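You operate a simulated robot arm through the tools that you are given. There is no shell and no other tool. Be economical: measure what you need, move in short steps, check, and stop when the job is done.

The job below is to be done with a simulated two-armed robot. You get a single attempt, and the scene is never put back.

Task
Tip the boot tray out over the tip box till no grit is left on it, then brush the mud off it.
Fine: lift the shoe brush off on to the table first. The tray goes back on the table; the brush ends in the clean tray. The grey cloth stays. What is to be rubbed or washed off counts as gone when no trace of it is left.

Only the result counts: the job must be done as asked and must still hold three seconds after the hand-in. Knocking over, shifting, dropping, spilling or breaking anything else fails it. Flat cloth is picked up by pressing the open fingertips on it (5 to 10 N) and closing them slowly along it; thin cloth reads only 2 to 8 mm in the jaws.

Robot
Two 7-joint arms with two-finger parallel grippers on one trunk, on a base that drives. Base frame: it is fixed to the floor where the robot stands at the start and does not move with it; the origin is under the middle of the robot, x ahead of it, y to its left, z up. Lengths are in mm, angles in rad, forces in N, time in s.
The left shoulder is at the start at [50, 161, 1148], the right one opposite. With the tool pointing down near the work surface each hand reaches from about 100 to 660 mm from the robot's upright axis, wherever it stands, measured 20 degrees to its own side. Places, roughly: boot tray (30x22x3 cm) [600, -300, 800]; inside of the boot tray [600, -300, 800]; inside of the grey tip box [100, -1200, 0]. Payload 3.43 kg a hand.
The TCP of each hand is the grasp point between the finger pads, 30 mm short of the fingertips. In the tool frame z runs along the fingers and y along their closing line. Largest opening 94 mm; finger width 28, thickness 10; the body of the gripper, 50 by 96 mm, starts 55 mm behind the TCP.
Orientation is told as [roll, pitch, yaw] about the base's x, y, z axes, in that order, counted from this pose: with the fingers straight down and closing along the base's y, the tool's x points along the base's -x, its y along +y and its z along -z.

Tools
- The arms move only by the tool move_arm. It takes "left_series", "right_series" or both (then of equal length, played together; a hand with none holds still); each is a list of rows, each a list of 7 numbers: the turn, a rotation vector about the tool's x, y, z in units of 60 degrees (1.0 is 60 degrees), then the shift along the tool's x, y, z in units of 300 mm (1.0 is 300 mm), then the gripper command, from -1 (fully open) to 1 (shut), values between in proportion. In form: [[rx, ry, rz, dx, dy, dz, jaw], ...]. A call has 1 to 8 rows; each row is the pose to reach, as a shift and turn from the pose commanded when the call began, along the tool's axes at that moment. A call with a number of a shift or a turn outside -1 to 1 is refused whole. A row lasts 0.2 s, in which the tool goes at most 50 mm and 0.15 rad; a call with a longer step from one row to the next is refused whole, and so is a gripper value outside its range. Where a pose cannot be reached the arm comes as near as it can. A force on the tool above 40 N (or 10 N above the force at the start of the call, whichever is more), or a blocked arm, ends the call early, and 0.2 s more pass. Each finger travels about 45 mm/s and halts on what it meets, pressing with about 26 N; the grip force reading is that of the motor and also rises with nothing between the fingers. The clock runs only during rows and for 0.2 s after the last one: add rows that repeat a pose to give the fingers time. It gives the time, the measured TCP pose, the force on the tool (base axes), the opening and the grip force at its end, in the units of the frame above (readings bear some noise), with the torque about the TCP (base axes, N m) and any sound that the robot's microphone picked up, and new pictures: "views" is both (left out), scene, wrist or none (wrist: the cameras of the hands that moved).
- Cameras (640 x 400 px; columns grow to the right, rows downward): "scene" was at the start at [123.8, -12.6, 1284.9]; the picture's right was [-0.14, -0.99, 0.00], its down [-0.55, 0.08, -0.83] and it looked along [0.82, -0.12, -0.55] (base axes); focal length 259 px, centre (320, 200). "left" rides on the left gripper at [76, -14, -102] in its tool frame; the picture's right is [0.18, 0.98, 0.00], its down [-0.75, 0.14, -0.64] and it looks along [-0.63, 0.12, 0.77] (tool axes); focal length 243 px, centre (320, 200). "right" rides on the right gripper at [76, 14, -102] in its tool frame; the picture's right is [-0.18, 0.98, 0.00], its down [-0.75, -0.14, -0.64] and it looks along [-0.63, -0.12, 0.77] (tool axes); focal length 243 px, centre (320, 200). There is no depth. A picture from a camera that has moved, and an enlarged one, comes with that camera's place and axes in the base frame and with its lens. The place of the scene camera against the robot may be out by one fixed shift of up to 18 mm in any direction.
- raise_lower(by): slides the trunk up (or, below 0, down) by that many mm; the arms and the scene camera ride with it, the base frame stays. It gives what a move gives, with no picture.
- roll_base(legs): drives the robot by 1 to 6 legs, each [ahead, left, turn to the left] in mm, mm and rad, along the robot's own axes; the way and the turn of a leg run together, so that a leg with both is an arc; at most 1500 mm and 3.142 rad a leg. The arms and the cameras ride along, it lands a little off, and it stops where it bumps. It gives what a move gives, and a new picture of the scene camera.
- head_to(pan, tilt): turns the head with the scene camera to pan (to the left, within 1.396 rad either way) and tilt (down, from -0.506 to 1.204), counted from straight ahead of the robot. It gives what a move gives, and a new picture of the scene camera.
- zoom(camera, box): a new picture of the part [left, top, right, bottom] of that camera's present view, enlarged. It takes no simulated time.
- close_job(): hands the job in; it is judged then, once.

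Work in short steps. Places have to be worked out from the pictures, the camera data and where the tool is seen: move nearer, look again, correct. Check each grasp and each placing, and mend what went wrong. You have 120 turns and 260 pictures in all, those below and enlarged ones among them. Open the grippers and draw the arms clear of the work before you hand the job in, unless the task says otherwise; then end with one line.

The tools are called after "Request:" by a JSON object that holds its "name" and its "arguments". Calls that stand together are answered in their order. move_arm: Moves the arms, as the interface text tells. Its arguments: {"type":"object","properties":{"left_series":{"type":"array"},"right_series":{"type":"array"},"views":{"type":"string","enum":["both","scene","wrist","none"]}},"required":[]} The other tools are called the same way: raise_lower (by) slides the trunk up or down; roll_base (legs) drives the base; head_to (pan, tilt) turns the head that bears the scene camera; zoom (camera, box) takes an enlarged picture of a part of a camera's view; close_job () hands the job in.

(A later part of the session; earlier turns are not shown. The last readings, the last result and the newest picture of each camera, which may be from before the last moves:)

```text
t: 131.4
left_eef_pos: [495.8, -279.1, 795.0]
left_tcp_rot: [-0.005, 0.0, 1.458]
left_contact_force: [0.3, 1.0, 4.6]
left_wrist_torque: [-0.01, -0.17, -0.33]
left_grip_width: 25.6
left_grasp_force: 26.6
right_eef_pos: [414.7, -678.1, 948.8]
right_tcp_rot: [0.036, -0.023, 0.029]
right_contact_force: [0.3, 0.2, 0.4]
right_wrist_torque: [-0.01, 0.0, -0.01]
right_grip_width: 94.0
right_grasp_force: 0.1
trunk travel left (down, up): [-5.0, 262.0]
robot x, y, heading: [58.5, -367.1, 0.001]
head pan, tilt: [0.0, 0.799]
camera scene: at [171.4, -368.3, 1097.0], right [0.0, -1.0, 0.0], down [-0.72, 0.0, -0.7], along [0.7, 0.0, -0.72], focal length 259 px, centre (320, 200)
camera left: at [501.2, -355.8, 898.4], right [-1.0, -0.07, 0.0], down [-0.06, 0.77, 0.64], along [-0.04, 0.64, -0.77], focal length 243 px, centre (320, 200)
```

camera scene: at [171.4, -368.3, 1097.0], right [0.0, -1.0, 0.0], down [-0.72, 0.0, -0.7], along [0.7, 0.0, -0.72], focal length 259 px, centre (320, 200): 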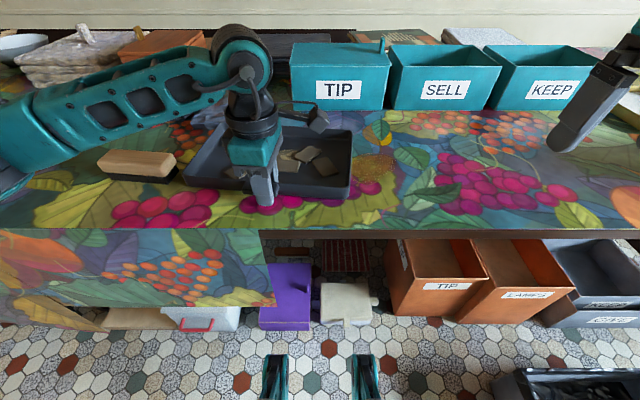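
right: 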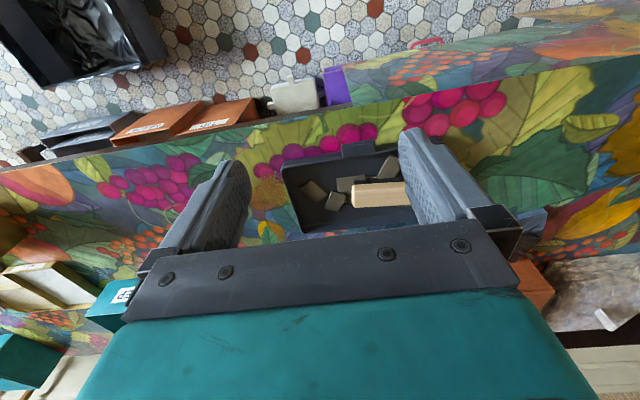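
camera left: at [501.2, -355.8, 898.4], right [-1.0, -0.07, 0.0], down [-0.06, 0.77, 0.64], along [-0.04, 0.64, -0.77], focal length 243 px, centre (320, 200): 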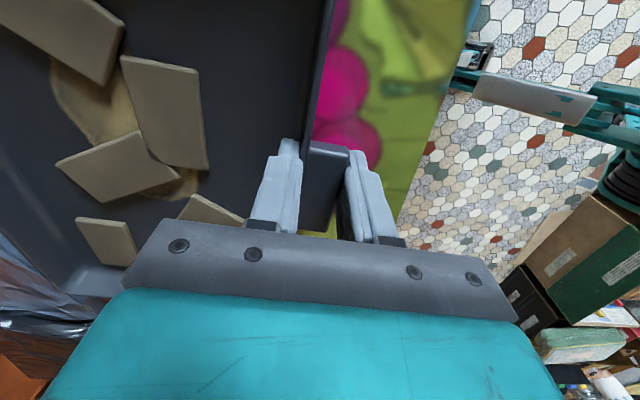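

Firm grip at 25.6 mm. Quick weight test: lift 20 mm here and read force and torque.

Request:
{"name": "move_arm", "arguments": {"left_series": [[0, 0, 0, 0, 0, -0.02, 1], [0, 0, 0, 0, 0, -0.045, 1], [0, 0, 0, 0, 0, -0.07, 1], [0, 0, 0, 0, 0, -0.07, 1]]}}

```text
t: 132.4
left_eef_pos: [494.8, -279.7, 814.8]
left_tcp_rot: [-0.002, 0.0, 1.458]
left_contact_force: [0.3, 0.8, -2.3]
left_wrist_torque: [0.04, 0.26, 0.01]
left_grip_width: 25.4
left_grasp_force: 26.0
right_eef_pos: [414.6, -678.8, 949.3]
right_tcp_rot: [0.034, -0.022, 0.03]
right_contact_force: [-0.1, -0.1, 0.6]
right_wrist_torque: [0.0, -0.03, 0.03]
right_grip_width: 94.0
right_grasp_force: 0.1
trunk travel left (down, up): [-5.0, 262.0]
robot x, y, heading: [59.1, -368.8, 0.001]
head pan, tilt: [0.0, 0.799]
camera scene: at [171.9, -368.3, 1096.9], right [0.0, -1.0, 0.0], down [-0.72, 0.0, -0.7], along [0.7, 0.0, -0.72], focal length 259 px, centre (320, 200)
camera left: at [501.6, -356.5, 918.8], right [-1.0, -0.07, 0.0], down [-0.06, 0.76, 0.64], along [-0.05, 0.64, -0.77], focal length 243 px, centre (320, 200)
```

scene: 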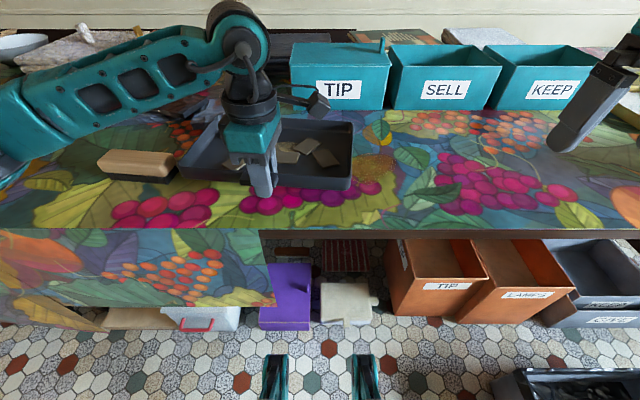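
left: 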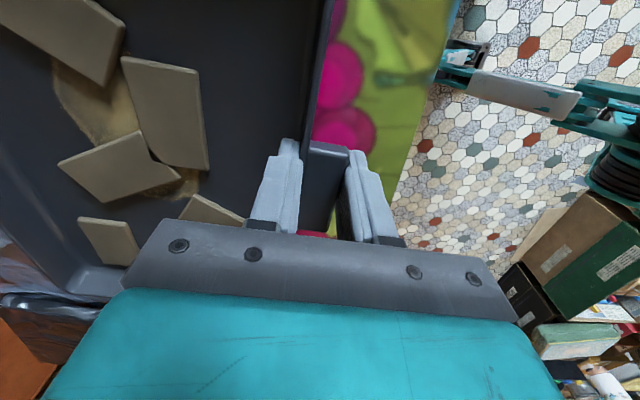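

The tray weighs only about 0.23 kg and is held rigidly level. I drive back 150 mm holding it, so it will overhang the table edge by ~75 mm, and set it down.

Request:
{"name": "roll_base", "arguments": {"legs": [[-150, 0, 0]]}}

Request:
{"name": "move_arm", "arguments": {"left_series": [[0, 0, 0, 0, 0, 0.03, 1], [0, 0, 0, 0, 0, 0.055, 1], [0, 0, 0, 0, 0, 0.066, 1], [0, 0, 0, 0, 0, 0.07, 1]]}}

```text
t: 133.8
left_eef_pos: [345.2, -279.3, 815.9]
left_tcp_rot: [-0.002, 0.0, 1.461]
left_contact_force: [-0.4, -0.1, -2.2]
left_wrist_torque: [0.01, 0.18, 0.04]
left_grip_width: 25.5
left_grasp_force: 25.7
right_eef_pos: [266.5, -679.5, 947.6]
right_tcp_rot: [0.035, -0.021, 0.029]
right_contact_force: [0.4, 0.3, 0.0]
right_wrist_torque: [0.03, -0.05, -0.05]
right_grip_width: 94.1
right_grasp_force: 0.1
trunk travel left (down, up): [-5.0, 262.0]
robot x, y, heading: [-91.2, -364.5, 0.001]
head pan, tilt: [0.0, 0.799]
camera scene: at [22.8, -368.4, 1096.9], right [0.0, -1.0, 0.0], down [-0.72, 0.0, -0.7], along [0.7, 0.0, -0.72], focal length 259 px, centre (320, 200)
```

scene: 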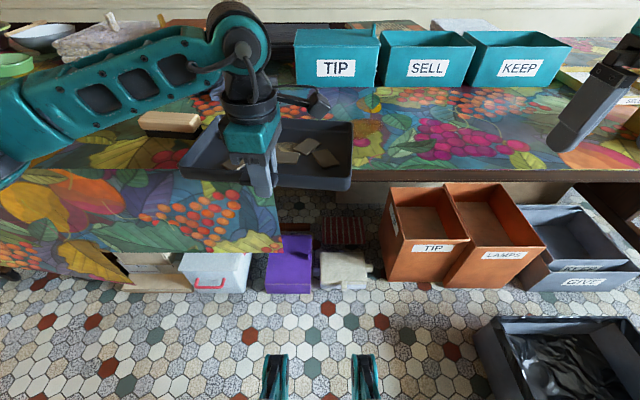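

```text
t: 134.8
left_eef_pos: [347.0, -280.8, 794.8]
left_tcp_rot: [-0.004, -0.001, 1.458]
left_contact_force: [0.0, 0.7, 5.0]
left_wrist_torque: [0.13, -0.26, 0.01]
left_grip_width: 25.6
left_grasp_force: 26.7
right_eef_pos: [266.7, -677.6, 949.3]
right_tcp_rot: [0.035, -0.021, 0.029]
right_contact_force: [0.4, 0.2, 0.5]
right_wrist_torque: [0.02, 0.02, -0.02]
right_grip_width: 93.9
right_grasp_force: 0.0
trunk travel left (down, up): [-5.0, 262.0]
robot x, y, heading: [-96.1, -367.5, 0.001]
head pan, tilt: [0.0, 0.799]
camera scene: at [22.6, -368.4, 1097.1], right [0.0, -1.0, 0.0], down [-0.72, 0.0, -0.7], along [0.7, 0.0, -0.72], focal length 259 px, centre (320, 200)
camera left: at [352.6, -356.9, 898.4], right [-1.0, -0.07, 0.0], down [-0.06, 0.77, 0.64], along [-0.04, 0.64, -0.77], focal length 243 px, centre (320, 200)
```

scene: 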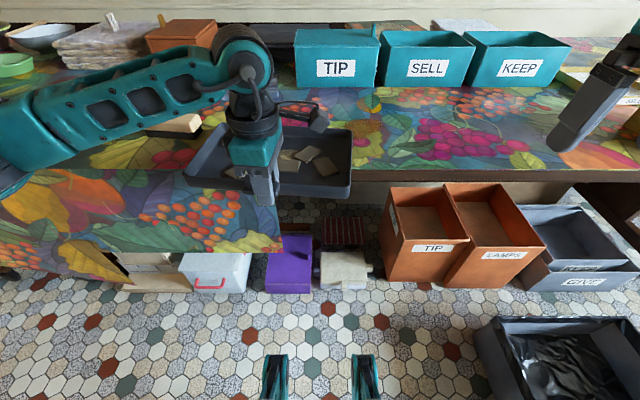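
left: 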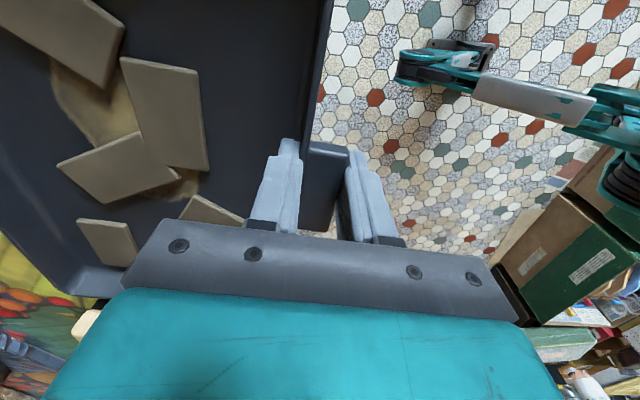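

Tray set down overhanging the edge. Releasing, lifting clear, and backing the hand off.

Request:
{"name": "move_arm", "arguments": {"left_series": [[0, 0, 0, 0, 0, 0, 0.2], [0, 0, 0, 0, 0, 0, -0.28], [0, 0, 0, 0, 0, 0, -0.28], [0, 0, 0, 0, 0, -0.1, -0.28], [0, 0, 0, 0, 0, -0.25, -0.28], [0, 0, 0, 0, 0.1, -0.35, -0.28], [0, 0, 0, 0, 0.22, -0.4, -0.28], [0, 0, 0, 0, 0.33, -0.4, -0.6]]}}

```text
t: 136.6
left_eef_pos: [246.7, -268.2, 914.1]
left_tcp_rot: [-0.001, 0.0, 1.461]
left_contact_force: [-0.2, 0.1, -0.2]
left_wrist_torque: [0.0, 0.03, 0.01]
left_grip_width: 75.2
left_grasp_force: 0.0
right_eef_pos: [265.5, -679.3, 948.7]
right_tcp_rot: [0.035, -0.022, 0.032]
right_contact_force: [0.8, -0.6, 0.3]
right_wrist_torque: [-0.01, -0.02, -0.01]
right_grip_width: 94.1
right_grasp_force: 0.0
trunk travel left (down, up): [-5.0, 262.0]
robot x, y, heading: [-96.1, -369.2, -0.001]
head pan, tilt: [0.0, 0.799]
camera scene: at [22.7, -368.4, 1096.9], right [0.0, -1.0, 0.0], down [-0.72, 0.0, -0.7], along [0.7, 0.0, -0.72], focal length 259 px, centre (320, 200)
camera left: at [252.7, -346.0, 1018.0], right [-1.0, -0.07, 0.0], down [-0.06, 0.76, 0.64], along [-0.05, 0.64, -0.77], focal length 243 px, centre (320, 200)
```

scene: 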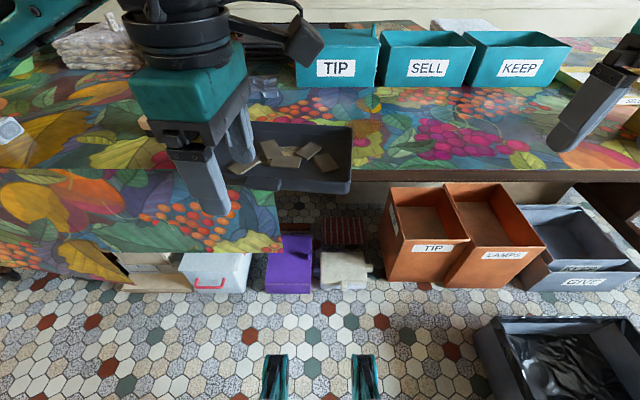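
left: 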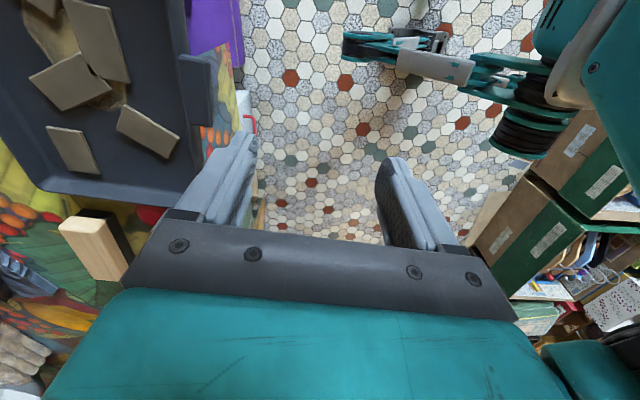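

Now pitching the left hand to fingers forward-down (57°), closing plane vertical.

Request:
{"name": "move_arm", "arguments": {"left_series": [[0.12, 0, 0, 0, 0, 0, -1], [0.24, 0, 0, 0, 0, 0, -1], [0.36, 0, 0, 0, 0, 0, -1], [0.48, 0, 0, 0, 0, 0, -1], [0.6, 0, 0, 0, 0, 0, -1], [0.72, 0, 0, 0, 0, 0, -1], [0.84, 0, 0, 0, 0, 0, -1], [0.955, 0, 0, 0, 0, 0, -1]]}}

```text
t: 138.4
left_eef_pos: [282.4, -300.3, 926.7]
left_tcp_rot: [-1.004, -0.001, 1.458]
left_contact_force: [-0.3, 0.8, 0.4]
left_wrist_torque: [-0.01, -0.01, 0.03]
left_grip_width: 94.1
left_grasp_force: 0.0
left hand out of reach, approached as far as the arm can: row 6, 7, 8
right_eef_pos: [266.5, -679.2, 949.0]
right_tcp_rot: [0.036, -0.024, 0.031]
right_contact_force: [-0.9, 0.2, 0.2]
right_wrist_torque: [0.0, 0.0, 0.0]
right_grip_width: 94.1
right_grasp_force: 0.0
trunk travel left (down, up): [-5.0, 262.0]
robot x, y, heading: [-92.5, -368.7, 0.004]
head pan, tilt: [0.0, 0.799]
camera scene: at [22.8, -368.5, 1096.9], right [0.0, -1.0, 0.0], down [-0.72, 0.0, -0.7], along [0.7, 0.0, -0.72], focal length 259 px, centre (320, 200)
camera left: at [197.2, -366.2, 995.0], right [-0.55, -0.12, -0.83], down [-0.53, 0.82, 0.23], along [0.65, 0.56, -0.51], focal length 243 px, centre (320, 200)
```

scene: 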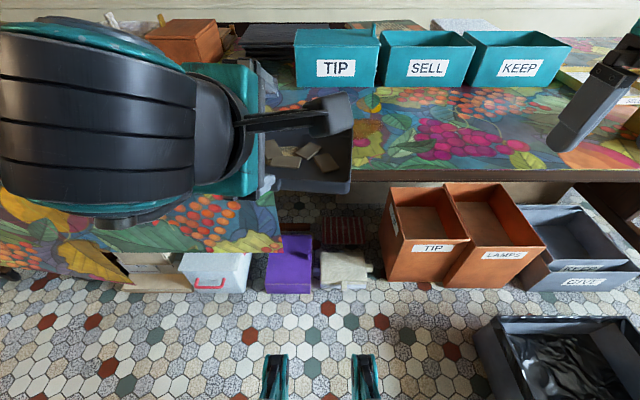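
left: 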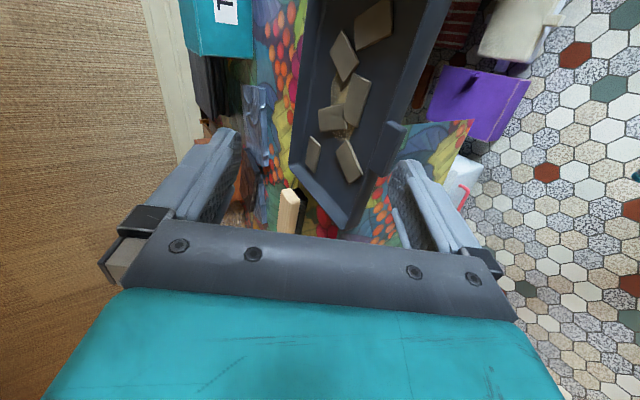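

Orientation reached, but near the body limit. Backing the base 70 mm for room, then taking the pre-pinch position.

Request:
{"name": "roll_base", "arguments": {"legs": [[-70, 0, 0]]}}

Request:
{"name": "move_arm", "arguments": {"left_series": [[0, 0, 0, -0.02, 0.03, 0.055, -1], [0, 0, 0, -0.04, 0.06, 0.11, -1], [0, 0, 0, -0.06, 0.09, 0.166, -1], [0, 0, 0, -0.08, 0.12, 0.22, -1], [0, 0, 0, -0.1, 0.15, 0.276, -1], [0, 0, 0, -0.121, 0.182, 0.332, -1], [0, 0, 0, -0.121, 0.182, 0.332, -1]]}}

```text
t: 139.4
left_eef_pos: [213.3, -299.9, 927.8]
left_tcp_rot: [-1.001, -0.001, 1.459]
left_contact_force: [0.6, -0.7, 0.9]
left_wrist_torque: [0.04, -0.04, -0.03]
left_grip_width: 94.2
left_grasp_force: 0.0
right_eef_pos: [196.8, -677.9, 949.3]
right_tcp_rot: [0.035, -0.023, 0.03]
right_contact_force: [-0.9, -0.4, 0.9]
right_wrist_torque: [-0.02, 0.02, 0.01]
right_grip_width: 93.8
right_grasp_force: 0.0
trunk travel left (down, up): [-5.0, 262.0]
robot x, y, heading: [-159.2, -370.4, -0.002]
head pan, tilt: [0.0, 0.799]
camera scene: at [-47.0, -368.5, 1097.0], right [0.0, -1.0, 0.0], down [-0.72, 0.0, -0.7], along [0.7, 0.0, -0.72], focal length 259 px, centre (320, 200)
```

scene: 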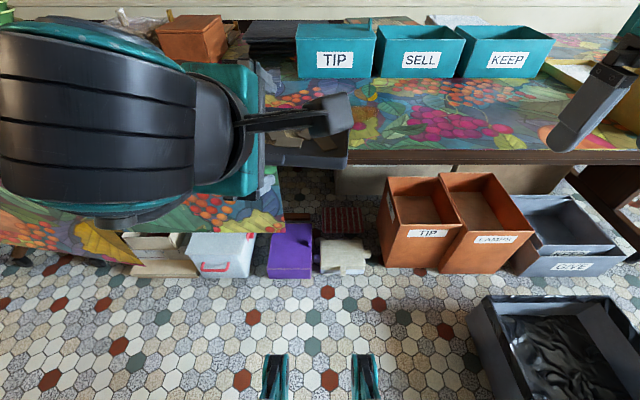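

```text
t: 141.0
left_eef_pos: [270.3, -270.1, 825.8]
left_tcp_rot: [-1.002, 0.0, 1.46]
left_contact_force: [-0.2, 0.4, 0.1]
left_wrist_torque: [0.01, 0.03, 0.07]
left_grip_width: 94.0
left_grasp_force: 0.1
right_eef_pos: [196.2, -679.6, 949.0]
right_tcp_rot: [0.036, -0.021, 0.031]
right_contact_force: [0.2, 0.8, 0.3]
right_wrist_torque: [0.01, 0.0, 0.03]
right_grip_width: 93.7
right_grasp_force: 0.1
trunk travel left (down, up): [-5.0, 262.0]
robot x, y, heading: [-163.5, -366.6, 0.006]
head pan, tilt: [0.0, 0.799]
camera scene: at [-46.8, -368.5, 1096.9], right [0.0, -1.0, 0.0], down [-0.72, 0.0, -0.7], along [0.7, 0.0, -0.72], focal length 259 px, centre (320, 200)
camera left: at [185.5, -336.2, 895.2], right [-0.55, -0.12, -0.83], down [-0.53, 0.82, 0.23], along [0.65, 0.56, -0.51], focal length 243 px, centre (320, 200)
```

scene: 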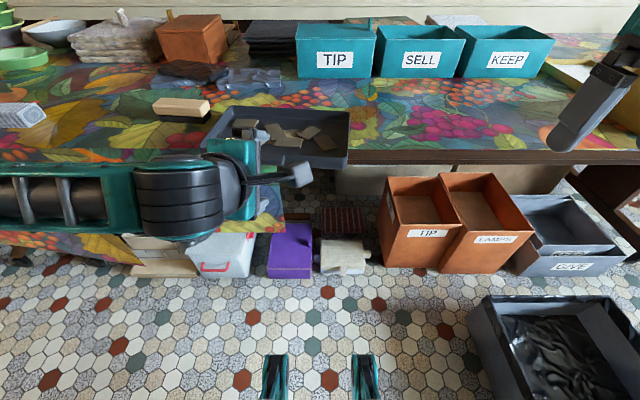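
left: 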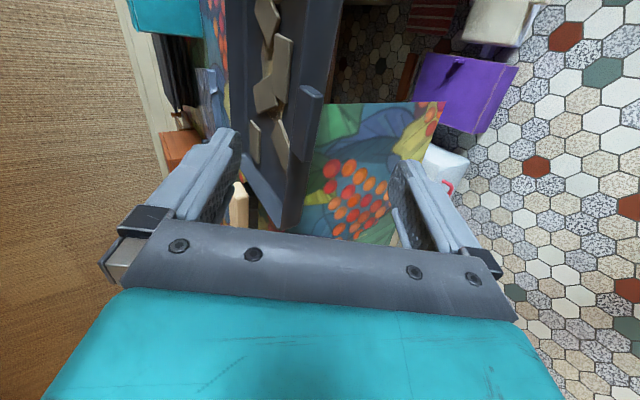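

Geometry matches: the tab and front edge sit right on the jaws' mid-plane. Advancing along the finger direction.

Request:
{"name": "move_arm", "arguments": {"left_series": [[0, 0, 0, 0, 0, 0.08, -1], [0, 0, 0, 0, 0, 0.16, -1], [0, 0, 0, 0, 0, 0.24, -1], [0, 0, 0, 0, 0, 0.31, -1], [0, 0, 0, 0, 0, 0.37, -1], [0, 0, 0, 0, 0, 0.37, -1]]}}

```text
t: 142.4
left_eef_pos: [365.1, -279.3, 767.9]
left_tcp_rot: [-1.003, 0.001, 1.458]
left_contact_force: [-0.2, -0.4, 0.9]
left_wrist_torque: [0.02, -0.02, -0.01]
left_grip_width: 93.9
left_grasp_force: 0.1
right_eef_pos: [196.8, -678.2, 948.8]
right_tcp_rot: [0.035, -0.024, 0.031]
right_contact_force: [-0.8, -1.5, -0.2]
right_wrist_torque: [0.02, -0.03, -0.01]
right_grip_width: 94.0
right_grasp_force: 0.0
trunk travel left (down, up): [-5.0, 262.0]
robot x, y, heading: [-166.3, -372.4, 0.001]
head pan, tilt: [0.0, 0.799]
camera scene: at [-46.8, -368.5, 1096.9], right [0.0, -1.0, 0.0], down [-0.72, 0.0, -0.7], along [0.7, 0.0, -0.72], focal length 259 px, centre (320, 200)
camera left: at [279.2, -346.3, 835.4], right [-0.55, -0.12, -0.83], down [-0.53, 0.82, 0.23], along [0.65, 0.56, -0.51], focal length 243 px, centre (320, 200)
```

scene: 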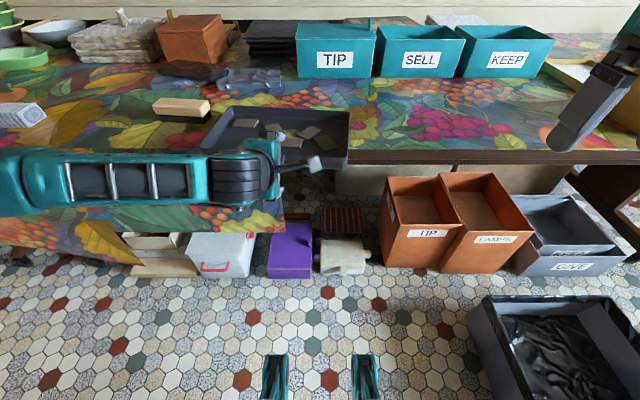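
left: 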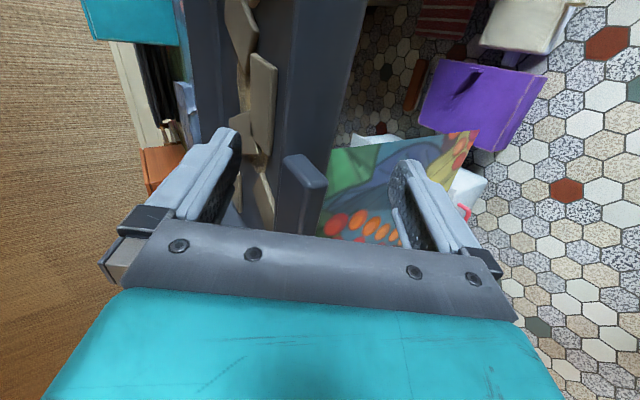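

The tray's front edge and tab are between the fingers. Closing gently to about 40 mm.

Request:
{"name": "move_arm", "arguments": {"left_series": [[0, 0, 0, 0, 0, 0, -0.6], [0, 0, 0, 0, 0, 0, -0.2], [0, 0, 0, 0, 0, 0, 0.1], [0, 0, 0, 0, 0, 0, 0.15], [0, 0, 0, 0, 0, 0, 0.15]]}}

```text
t: 143.6
left_eef_pos: [364.7, -280.5, 767.1]
left_tcp_rot: [-1.0, 0.001, 1.457]
left_contact_force: [0.9, 0.4, 1.8]
left_wrist_torque: [0.0, 0.01, -0.02]
left_grip_width: 40.9
left_grasp_force: 0.4
right_eef_pos: [195.9, -679.3, 948.9]
right_tcp_rot: [0.036, -0.026, 0.029]
right_contact_force: [0.2, -0.2, -0.1]
right_wrist_torque: [0.0, 0.02, 0.02]
right_grip_width: 93.8
right_grasp_force: 0.1
trunk travel left (down, up): [-5.0, 262.0]
robot x, y, heading: [-164.4, -368.4, 0.003]
head pan, tilt: [0.0, 0.799]
camera scene: at [-46.9, -368.5, 1096.9], right [0.0, -1.0, 0.0], down [-0.72, 0.0, -0.7], along [0.7, 0.0, -0.72], focal length 259 px, centre (320, 200)
camera left: at [279.0, -346.4, 835.8], right [-0.55, -0.12, -0.83], down [-0.53, 0.82, 0.23], along [0.65, 0.56, -0.51], focal length 243 px, centre (320, 200)
```

scene: 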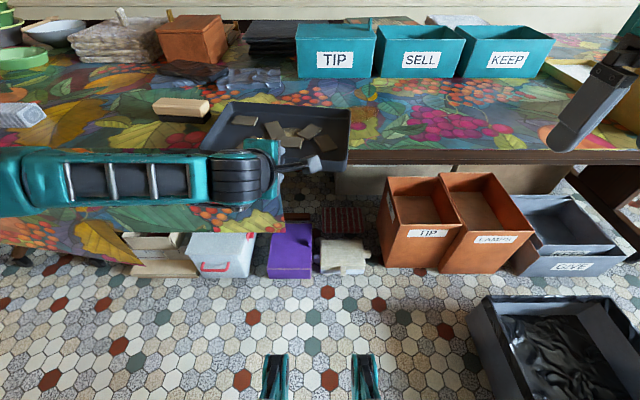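
left: 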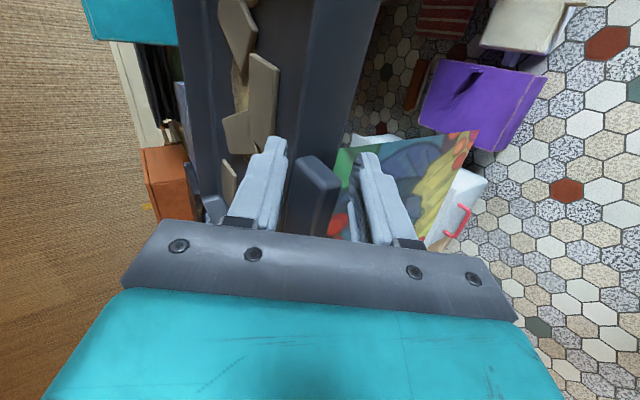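

Tray begins to lean on the lower finger. Raising the front edge 60 mm so that the tray tilts toward the finger plane (far edge stays on the table).

Request:
{"name": "move_arm", "arguments": {"left_series": [[0, 0, 0, 0, -0.045, -0.021, 0.15], [0, 0, 0, 0, -0.09, -0.043, 0.15], [0, 0, 0, 0, -0.135, -0.064, 0.15], [0, 0, 0, 0, -0.182, -0.086, 0.15], [0, 0, 0, 0, -0.182, -0.086, 0.15]]}}

```text
t: 144.8
left_eef_pos: [371.6, -281.5, 828.1]
left_tcp_rot: [-1.002, -0.001, 1.458]
left_contact_force: [0.2, -0.9, -0.1]
left_wrist_torque: [0.04, 0.02, 0.0]
left_grip_width: 40.3
left_grasp_force: 0.3
right_eef_pos: [196.1, -679.4, 948.8]
right_tcp_rot: [0.034, -0.024, 0.032]
right_contact_force: [0.3, 1.1, -0.6]
right_wrist_torque: [0.03, 0.01, 0.0]
right_grip_width: 94.2
right_grasp_force: 0.1
trunk travel left (down, up): [-5.0, 262.0]
robot x, y, heading: [-164.8, -366.6, -0.0]
head pan, tilt: [0.0, 0.799]
camera scene: at [-46.8, -368.5, 1096.9], right [0.0, -1.0, 0.0], down [-0.72, 0.0, -0.7], along [0.7, 0.0, -0.72], focal length 259 px, centre (320, 200)
camera left: at [286.1, -347.9, 895.6], right [-0.55, -0.12, -0.83], down [-0.53, 0.82, 0.23], along [0.65, 0.56, -0.51], focal length 243 px, centre (320, 200)
```

scene: 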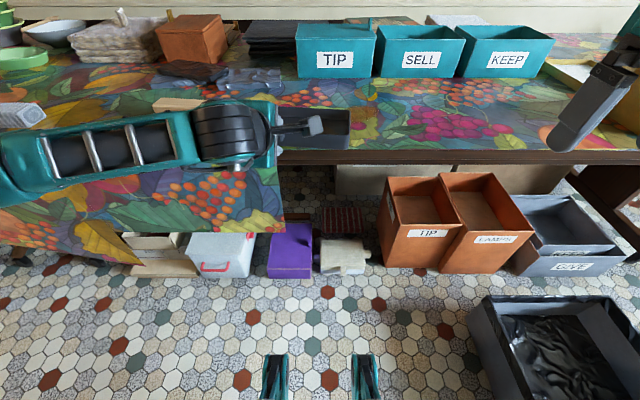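
left: 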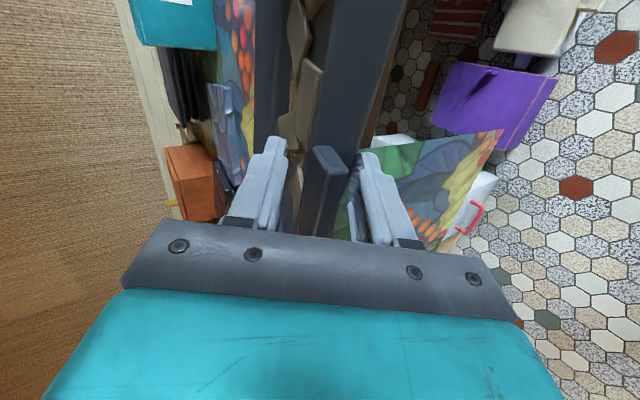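

Checking whether the tray's front really came up.

Request:
{"name": "zoom", "arguments": {"camera": "scene", "box": [190, 80, 370, 190]}}

Request:
{"name": "zoom", "arguments": {"camera": "left", "box": [200, 0, 460, 240]}}

```text
3.56 times, centred on (280, 135) of scene
camera zoom: at [-46.8, -368.5, 1096.9], right [0.0, -1.0, 0.0], down [-0.72, 0.0, -0.7], along [0.7, 0.0, -0.72], focal length 921 px, centre (462, 431)
```

zoom: 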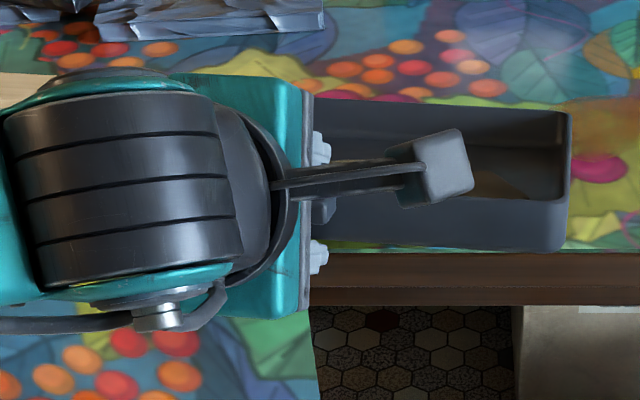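

```text
1.67 times, centred on (330, 120) of left
camera zoom: at [286.1, -347.9, 895.6], right [-0.55, -0.12, -0.83], down [-0.53, 0.82, 0.23], along [0.65, 0.56, -0.51], focal length 404 px, centre (303, 333)
```

zoom: 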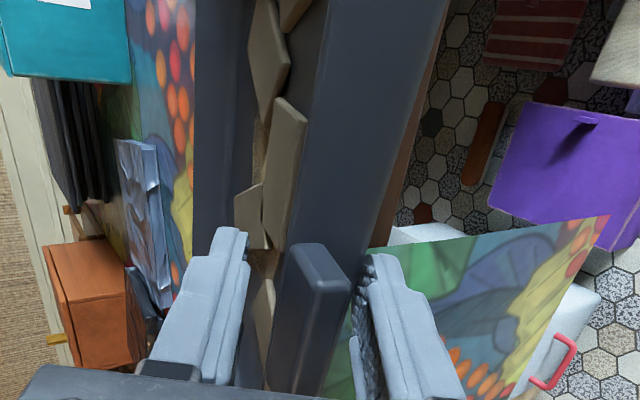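

The tray's front has risen with the hand and the tray tilts. Raising another 60 mm and slightly forward.

Request:
{"name": "move_arm", "arguments": {"left_series": [[0, 0, 0, 0, -0.053, -0.01, 0.15], [0, 0, 0, 0, -0.106, -0.02, 0.15], [0, 0, 0, 0, -0.16, -0.029, 0.15], [0, 0, 0, 0, -0.213, -0.038, 0.15], [0, 0, 0, 0, -0.213, -0.038, 0.15]]}}

```text
t: 146.0
left_eef_pos: [396.8, -283.9, 889.0]
left_tcp_rot: [-1.001, 0.0, 1.458]
left_contact_force: [-0.9, 0.5, -0.3]
left_wrist_torque: [-0.01, -0.01, 0.0]
left_grip_width: 40.6
left_grasp_force: 0.5
right_eef_pos: [196.2, -679.1, 947.7]
right_tcp_rot: [0.032, -0.022, 0.03]
right_contact_force: [0.8, -0.8, -0.1]
right_wrist_torque: [0.01, 0.0, 0.0]
right_grip_width: 93.8
right_grasp_force: 0.0
trunk travel left (down, up): [-5.0, 262.0]
robot x, y, heading: [-165.6, -369.0, -0.003]
head pan, tilt: [0.0, 0.799]
camera scene: at [-46.8, -368.5, 1096.9], right [0.0, -1.0, 0.0], down [-0.72, 0.0, -0.7], along [0.7, 0.0, -0.72], focal length 259 px, centre (320, 200)
camera left: at [311.0, -349.9, 955.8], right [-0.55, -0.12, -0.83], down [-0.53, 0.82, 0.23], along [0.65, 0.56, -0.51], focal length 243 px, centre (320, 200)
```

scene: 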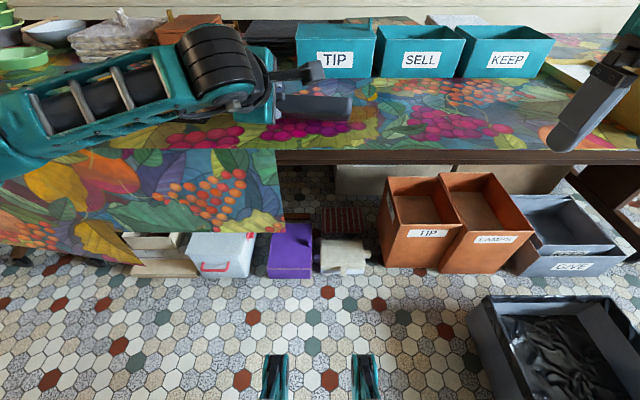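
left: 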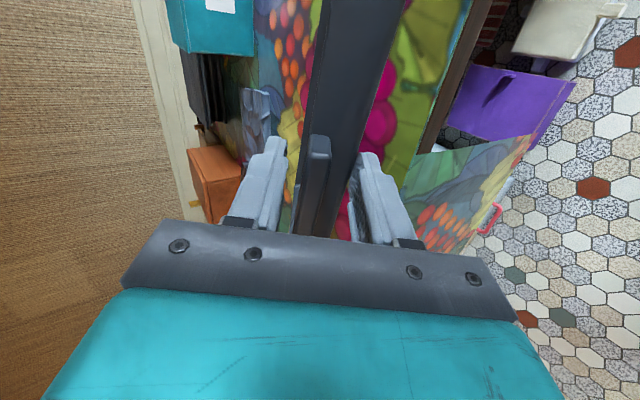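

The tray is now nearly in line with the fingers. Closing firmly.

Request:
{"name": "move_arm", "arguments": {"left_series": [[0, 0, 0, 0, 0, 0, 0.4], [0, 0, 0, 0, 0, 0, 0.7], [0, 0, 0, 0, 0, 0, 1], [0, 0, 0, 0, 0, 0, 1], [0, 0, 0, 0, 0, 0, 1]]}}

Request:
{"name": "zoom", "arguments": {"camera": "scene", "box": [180, 40, 380, 165]}}

```text
t: 147.2
left_eef_pos: [397.4, -282.6, 887.5]
left_tcp_rot: [-1.002, -0.001, 1.46]
left_contact_force: [0.4, 0.0, -2.4]
left_wrist_torque: [0.0, 0.16, 0.01]
left_grip_width: 30.6
left_grasp_force: 25.8
right_eef_pos: [196.3, -678.9, 949.1]
right_tcp_rot: [0.036, -0.02, 0.031]
right_contact_force: [-0.1, 0.6, -0.7]
right_wrist_torque: [0.03, 0.01, 0.0]
right_grip_width: 93.9
right_grasp_force: 0.0
trunk travel left (down, up): [-5.0, 262.0]
robot x, y, heading: [-163.9, -367.5, -0.006]
head pan, tilt: [0.0, 0.799]
camera scene: at [-46.6, -368.5, 1096.9], right [0.0, -1.0, 0.0], down [-0.72, 0.0, -0.7], along [0.7, 0.0, -0.72], focal length 259 px, centre (320, 200)
camera left: at [311.1, -349.7, 955.4], right [-0.55, -0.12, -0.83], down [-0.53, 0.82, 0.23], along [0.65, 0.56, -0.51], focal length 243 px, centre (320, 200)
```

scene: 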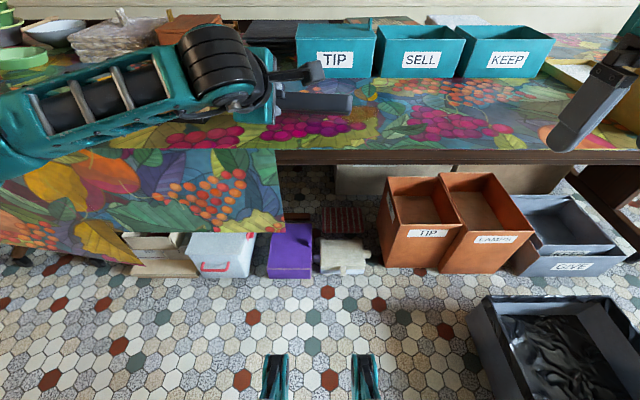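
left: 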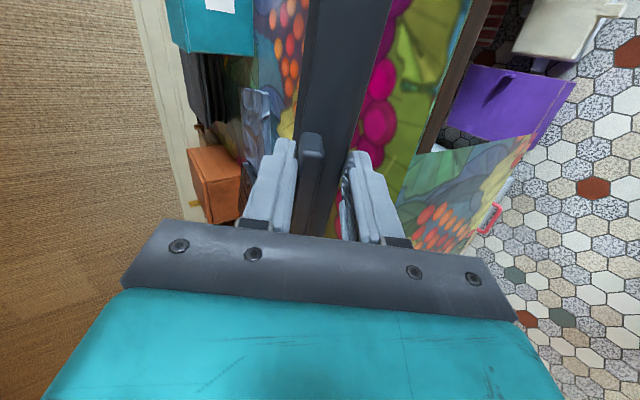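

```text
3.20 times, centred on (280, 102) of scene
camera zoom: at [-46.6, -368.5, 1096.9], right [0.0, -1.0, 0.0], down [-0.72, 0.0, -0.7], along [0.7, 0.0, -0.72], focal length 829 px, centre (448, 512)
```

zoom: 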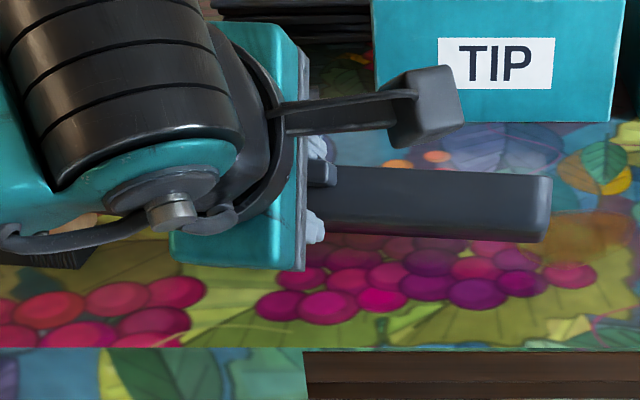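

Pinched at 30.6 mm and it carries the full weight. Lifting 90 mm clear.

Request:
{"name": "move_arm", "arguments": {"left_series": [[0, 0, 0, 0, -0.06, -0.04, 1], [0, 0, 0, 0, -0.12, -0.08, 1], [0, 0, 0, 0, -0.18, -0.12, 1], [0, 0, 0, 0, -0.25, -0.16, 1], [0, 0, 0, 0, -0.25, -0.16, 1]]}}

```text
t: 148.4
left_eef_pos: [398.5, -283.7, 976.2]
left_tcp_rot: [-1.004, 0.0, 1.461]
left_contact_force: [-0.4, 0.4, -3.2]
left_wrist_torque: [-0.11, 0.2, 0.06]
left_grip_width: 29.4
left_grasp_force: 26.1
right_eef_pos: [195.8, -678.8, 948.6]
right_tcp_rot: [0.036, -0.02, 0.03]
right_contact_force: [-0.3, 0.3, 0.4]
right_wrist_torque: [0.02, 0.06, 0.01]
right_grip_width: 94.0
right_grasp_force: 0.0
trunk travel left (down, up): [-5.0, 262.0]
robot x, y, heading: [-163.7, -370.0, -0.001]
head pan, tilt: [0.0, 0.799]
camera scene: at [-46.7, -368.5, 1096.9], right [0.0, -1.0, 0.0], down [-0.72, 0.0, -0.7], along [0.7, 0.0, -0.72], focal length 259 px, centre (320, 200)
camera left: at [312.1, -349.5, 1044.2], right [-0.55, -0.12, -0.83], down [-0.53, 0.82, 0.23], along [0.65, 0.56, -0.51], focal length 243 px, centre (320, 200)
```

scene: 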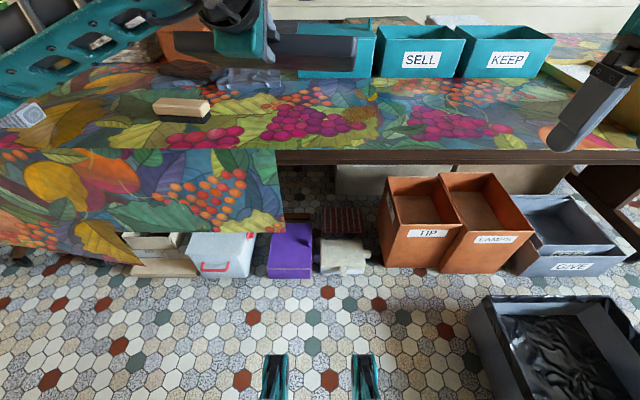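
left: 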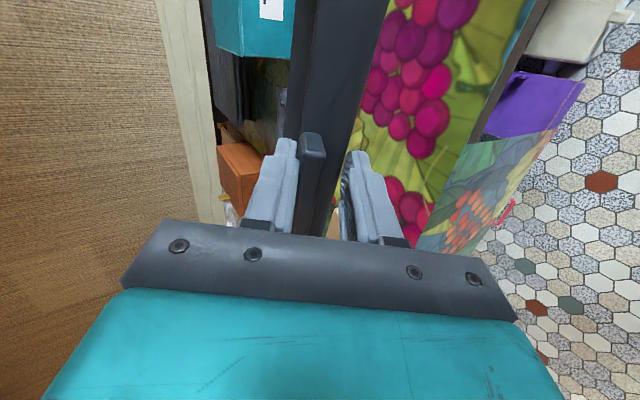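

Held rigidly. Driving back, then right, to bring the tray over the tip box.

Request:
{"name": "roll_base", "arguments": {"legs": [[-330, 0, 0], [0, -870, 0]]}}

Request:
{"name": "head_to", "arguments": {"pan": 0, "tilt": 1.0}}

```text
t: 158.1
left_eef_pos: [73.4, -1150.9, 975.5]
left_tcp_rot: [-1.001, 0.0, 1.46]
left_contact_force: [0.1, -1.1, -3.0]
left_wrist_torque: [0.28, 0.13, -0.31]
left_grip_width: 29.0
left_grasp_force: 26.2
right_eef_pos: [-129.8, -1546.6, 948.8]
right_tcp_rot: [0.036, -0.021, 0.028]
right_contact_force: [-0.2, 1.2, -0.2]
right_wrist_torque: [-0.02, -0.02, -0.01]
right_grip_width: 94.0
right_grasp_force: 0.1
trunk travel left (down, up): [-5.0, 262.0]
robot x, y, heading: [-487.9, -1236.1, 0.001]
head pan, tilt: [0.0, 0.799]
camera scene: at [-372.3, -1235.6, 1096.9], right [0.0, -1.0, 0.0], down [-0.72, 0.0, -0.7], along [0.7, 0.0, -0.72], focal length 259 px, centre (320, 200)
```

scene: 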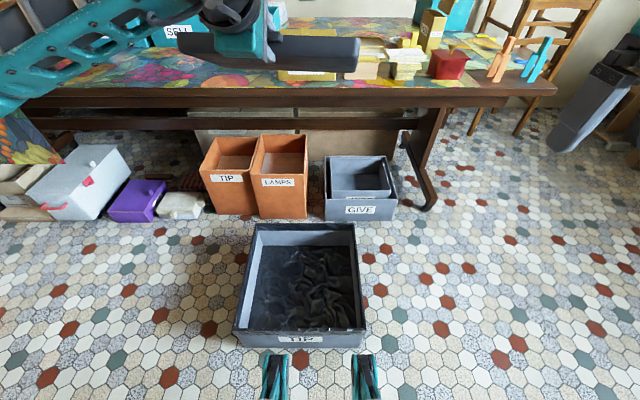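

```text
t: 158.9
left_eef_pos: [71.8, -1149.9, 975.6]
left_tcp_rot: [-0.999, 0.0, 1.459]
left_contact_force: [-0.3, 0.4, -1.8]
left_wrist_torque: [-0.25, 0.15, 0.26]
left_grip_width: 28.9
left_grasp_force: 25.6
right_eef_pos: [-128.8, -1545.9, 948.6]
right_tcp_rot: [0.035, -0.021, 0.027]
right_contact_force: [0.1, 0.2, -0.1]
right_wrist_torque: [0.0, -0.02, 0.01]
right_grip_width: 93.8
right_grasp_force: 0.1
trunk travel left (down, up): [-5.0, 262.0]
robot x, y, heading: [-488.2, -1238.0, 0.0]
head pan, tilt: [0.0, 1.0]
camera scene: at [-383.2, -1235.6, 1081.8], right [0.0, -1.0, 0.0], down [-0.84, 0.0, -0.54], along [0.54, 0.0, -0.84], focal length 259 px, centre (320, 200)
```

scene: 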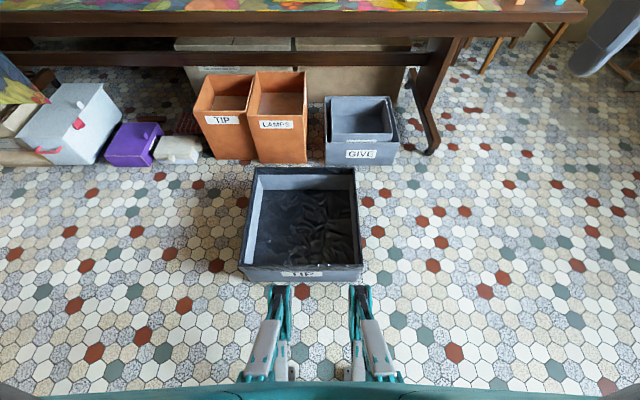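

The box is labelled TIP; its opening spans about x -80..340, y -970..-1370, and the tray's centre is over it at ~[152, -1159]. Lowering the hand to z≈780 first.

Request:
{"name": "move_arm", "arguments": {"left_series": [[0, 0, 0, 0, 0.08, 0.04, 1], [0, 0, 0, 0, 0.16, 0.08, 1], [0, 0, 0, 0, 0.24, 0.12, 1], [0, 0, 0, 0, 0.33, 0.16, 1], [0, 0, 0, 0, 0.42, 0.21, 1], [0, 0, 0, 0, 0.5, 0.25, 1], [0, 0, 0, 0, 0.58, 0.295, 1], [0, 0, 0, 0, 0.58, 0.295, 1]], "views": "scene"}}

```text
t: 160.7
left_eef_pos: [51.0, -1147.7, 781.9]
left_tcp_rot: [-1.001, 0.0, 1.457]
left_contact_force: [-0.1, 0.9, -2.3]
left_wrist_torque: [-0.08, 0.32, 0.03]
left_grip_width: 28.7
left_grasp_force: 25.9
right_eef_pos: [-128.1, -1546.5, 948.5]
right_tcp_rot: [0.035, -0.021, 0.03]
right_contact_force: [-0.4, -0.2, -0.1]
right_wrist_torque: [-0.01, -0.04, 0.0]
right_grip_width: 94.0
right_grasp_force: 0.0
trunk travel left (down, up): [-5.0, 262.0]
robot x, y, heading: [-491.1, -1234.8, 0.002]
head pan, tilt: [0.0, 1.0]
camera scene: at [-383.2, -1235.6, 1081.8], right [0.0, -1.0, 0.0], down [-0.84, 0.0, -0.54], along [0.54, 0.0, -0.84], focal length 259 px, centre (320, 200)
```

scene: 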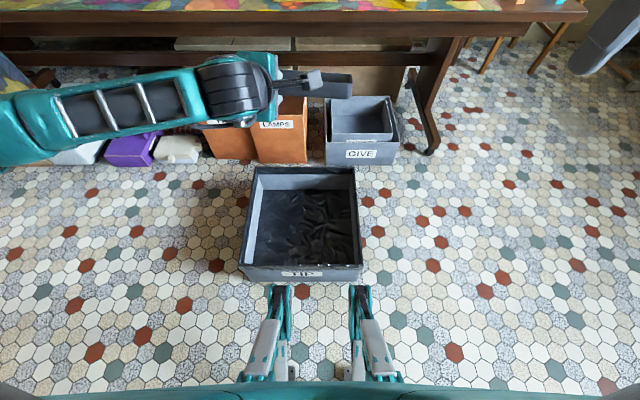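

Trying another 100 mm lower.

Request:
{"name": "move_arm", "arguments": {"left_series": [[0, 0, 0, 0, 0.07, 0.045, 1], [0, 0, 0, 0, 0.14, 0.09, 1], [0, 0, 0, 0, 0.21, 0.135, 1], [0, 0, 0, 0, 0.28, 0.18, 1], [0, 0, 0, 0, 0.28, 0.18, 1]], "views": "none"}}

```text
t: 161.9
left_eef_pos: [52.6, -1149.6, 705.2]
left_tcp_rot: [-1.003, 0.0, 1.46]
left_contact_force: [0.2, 0.2, -2.8]
left_wrist_torque: [0.09, 0.44, -0.03]
left_grip_width: 28.8
left_grasp_force: 26.1
left hand out of reach, approached as far as the arm can: row 4, 5
right_eef_pos: [-128.3, -1545.7, 948.8]
right_tcp_rot: [0.034, -0.02, 0.029]
right_contact_force: [-0.2, 0.1, -0.2]
right_wrist_torque: [0.03, 0.0, 0.0]
right_grip_width: 94.2
right_grasp_force: 0.1
trunk travel left (down, up): [-5.0, 262.0]
robot x, y, heading: [-488.9, -1235.2, -0.002]
head pan, tilt: [0.0, 1.0]
```

Reach ends at 705; I go up 25 mm for margin and start rolling the tray over (first 60°).

Request:
{"name": "move_arm", "arguments": {"left_series": [[0, 0, 0, 0, -0.07, -0.045, 1], [0, 0, 0.1, 0, -0.07, -0.045, 1], [0, 0, 0.22, 0, -0.07, -0.045, 1], [0, 0, 0.34, 0, -0.07, -0.045, 1], [0, 0, 0.46, 0, -0.07, -0.045, 1], [0, 0, 0.58, 0, -0.07, -0.045, 1], [0, 0, 0.7, 0, -0.07, -0.045, 1], [0, 0, 0.82, 0, -0.07, -0.045, 1]], "views": "scene"}}

```text
t: 163.7
left_eef_pos: [52.7, -1148.8, 731.7]
left_tcp_rot: [-0.793, -0.695, 0.897]
left_contact_force: [-0.4, 0.3, -1.2]
left_wrist_torque: [-0.37, 0.12, 0.17]
left_grip_width: 28.8
left_grasp_force: 26.2
right_eef_pos: [-129.7, -1546.3, 948.9]
right_tcp_rot: [0.035, -0.02, 0.029]
right_contact_force: [0.2, -0.2, 0.1]
right_wrist_torque: [0.0, 0.01, -0.05]
right_grip_width: 93.8
right_grasp_force: 0.1
trunk travel left (down, up): [-5.0, 262.0]
robot x, y, heading: [-490.9, -1231.9, -0.003]
head pan, tilt: [0.0, 1.0]
camera scene: at [-383.3, -1235.6, 1081.8], right [0.0, -1.0, 0.0], down [-0.84, 0.0, -0.54], along [0.54, 0.0, -0.84], focal length 259 px, centre (320, 200)
```

scene: 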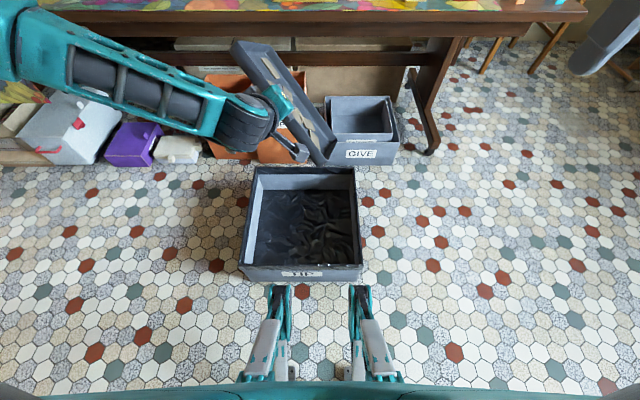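

Tray is rolling right side down over the box. Continuing past vertical.

Request:
{"name": "move_arm", "arguments": {"left_series": [[0, 0, 0.12, 0, 0, 0, 1], [0, 0, 0.24, 0, 0, 0, 1], [0, 0, 0.36, 0, 0, 0, 1], [0, 0, 0.48, 0, 0, 0, 1], [0, 0, 0.6, 0, 0, 0, 1], [0, 0, 0.72, 0, 0, 0, 1], [0, 0, 0.84, 0, 0, 0, 1], [0, 0, 0.96, 0, 0, 0, 1]], "views": "scene"}}

```text
t: 165.5
left_eef_pos: [52.4, -1149.0, 731.5]
left_tcp_rot: [0.426, -0.937, -0.626]
left_contact_force: [1.1, 0.5, -1.8]
left_wrist_torque: [-0.39, 0.15, 0.17]
left_grip_width: 28.5
left_grasp_force: 25.9
right_eef_pos: [-129.5, -1546.2, 948.4]
right_tcp_rot: [0.034, -0.022, 0.027]
right_contact_force: [-0.1, 0.3, 0.7]
right_wrist_torque: [0.01, -0.01, 0.0]
right_grip_width: 94.2
right_grasp_force: 0.1
trunk travel left (down, up): [-5.0, 262.0]
robot x, y, heading: [-489.4, -1235.5, 0.001]
head pan, tilt: [0.0, 1.0]
camera scene: at [-383.3, -1235.6, 1081.8], right [0.0, -1.0, 0.0], down [-0.84, 0.0, -0.54], along [0.54, 0.0, -0.84], focal length 259 px, centre (320, 200)
```

scene: 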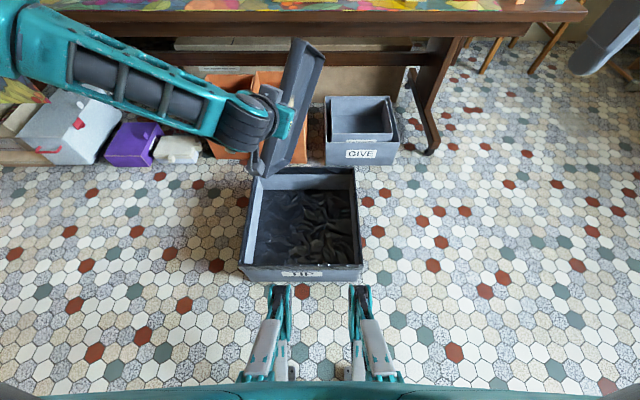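

Now past vertical. Rolling on toward upside down.

Request:
{"name": "move_arm", "arguments": {"left_series": [[0, 0, 0.12, 0, 0, 0, 1], [0, 0, 0.24, 0, 0, 0, 1], [0, 0, 0.36, 0, 0, 0, 1], [0, 0, 0.48, 0, 0, 0, 1], [0, 0, 0.6, 0, 0, 0, 1], [0, 0, 0.72, 0, 0, 0, 1], [0, 0, 0.84, 0, 0, 0, 1], [0, 0, 0.96, 0, 0, 0, 1]]}}

Request:
{"name": "zoom", "arguments": {"camera": "scene", "box": [200, 20, 400, 290]}}

```text
t: 167.3
left_eef_pos: [52.5, -1149.2, 731.1]
left_tcp_rot: [0.982, -0.227, -1.535]
left_contact_force: [-0.2, -0.7, -3.1]
left_wrist_torque: [0.0, 0.22, 0.0]
left_grip_width: 11.7
left_grasp_force: 25.8
right_eef_pos: [-130.6, -1546.1, 948.0]
right_tcp_rot: [0.036, -0.023, 0.028]
right_contact_force: [0.2, -0.8, 0.2]
right_wrist_torque: [0.0, 0.0, -0.01]
right_grip_width: 94.2
right_grasp_force: 0.0
trunk travel left (down, up): [-5.0, 262.0]
robot x, y, heading: [-489.0, -1235.8, 0.002]
head pan, tilt: [0.0, 1.0]
camera scene: at [-383.3, -1235.6, 1081.8], right [0.0, -1.0, 0.0], down [-0.84, 0.0, -0.54], along [0.54, 0.0, -0.84], focal length 259 px, centre (320, 200)
camera left: at [-43.0, -1066.9, 758.7], right [0.53, 0.38, 0.76], down [-0.43, -0.64, 0.63], along [0.73, -0.66, -0.18], focal length 243 px, centre (320, 200)
```

scene: 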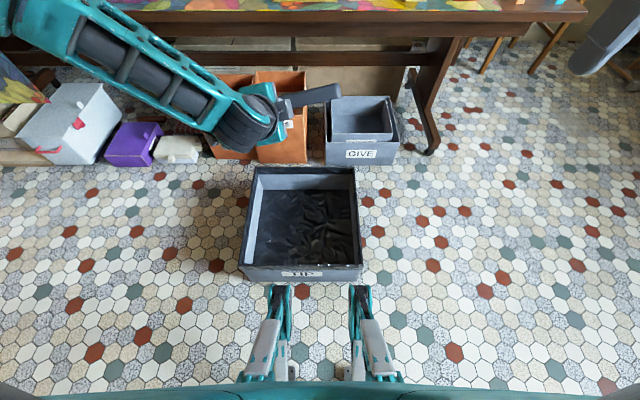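
left: 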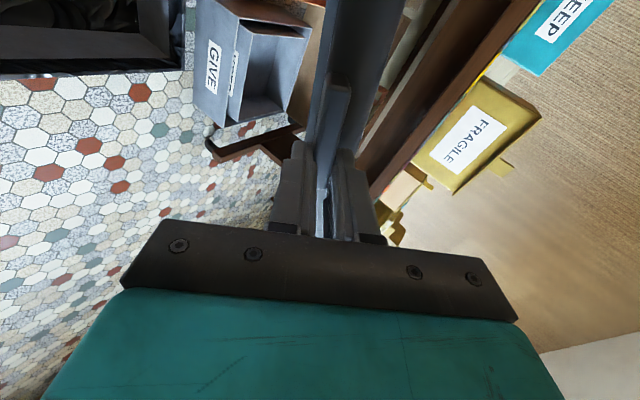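

```text
1.48 times, centred on (300, 155) of scene
camera zoom: at [-383.3, -1235.6, 1081.8], right [0.0, -1.0, 0.0], down [-0.84, 0.0, -0.54], along [0.54, 0.0, -0.84], focal length 384 px, centre (350, 267)
```

zoom: 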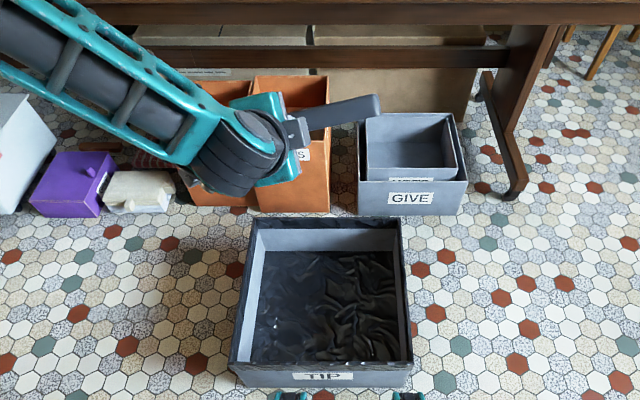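

The tray slid to a grip on its tab alone (11.7 mm), but is held. Checking the box and tray for grit.

Request:
{"name": "zoom", "arguments": {"camera": "scene", "box": [235, 160, 370, 290]}}

Request:
{"name": "zoom", "arguments": {"camera": "left", "box": [240, 0, 460, 240]}}

```text
3.08 times, centred on (302, 225) of scene
camera zoom: at [-383.3, -1235.6, 1081.8], right [0.0, -1.0, 0.0], down [-0.84, 0.0, -0.54], along [0.54, 0.0, -0.84], focal length 797 px, centre (374, 123)
```

zoom: 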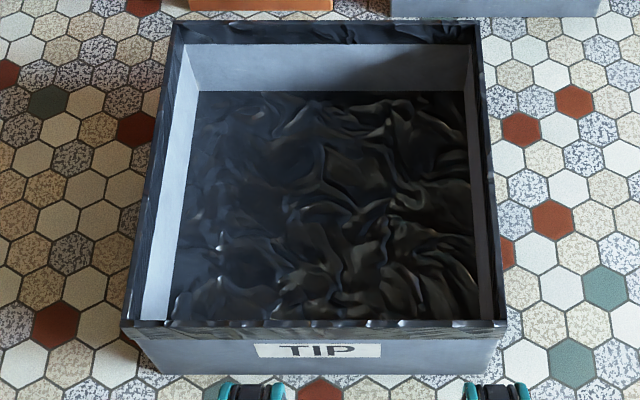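

```text
1.67 times, centred on (350, 120) of left
camera zoom: at [-43.0, -1066.9, 758.7], right [0.53, 0.38, 0.76], down [-0.43, -0.64, 0.63], along [0.73, -0.66, -0.18], focal length 404 px, centre (270, 333)
```

zoom: 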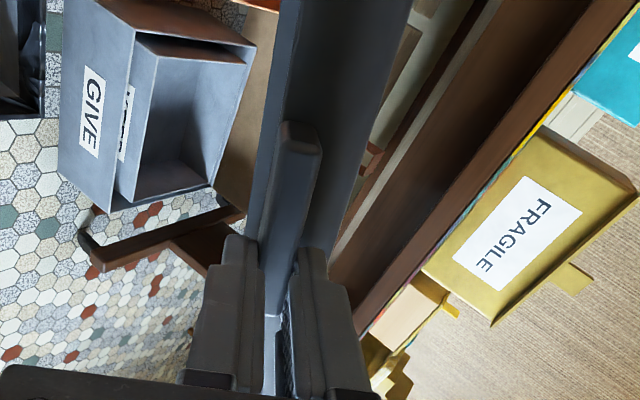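

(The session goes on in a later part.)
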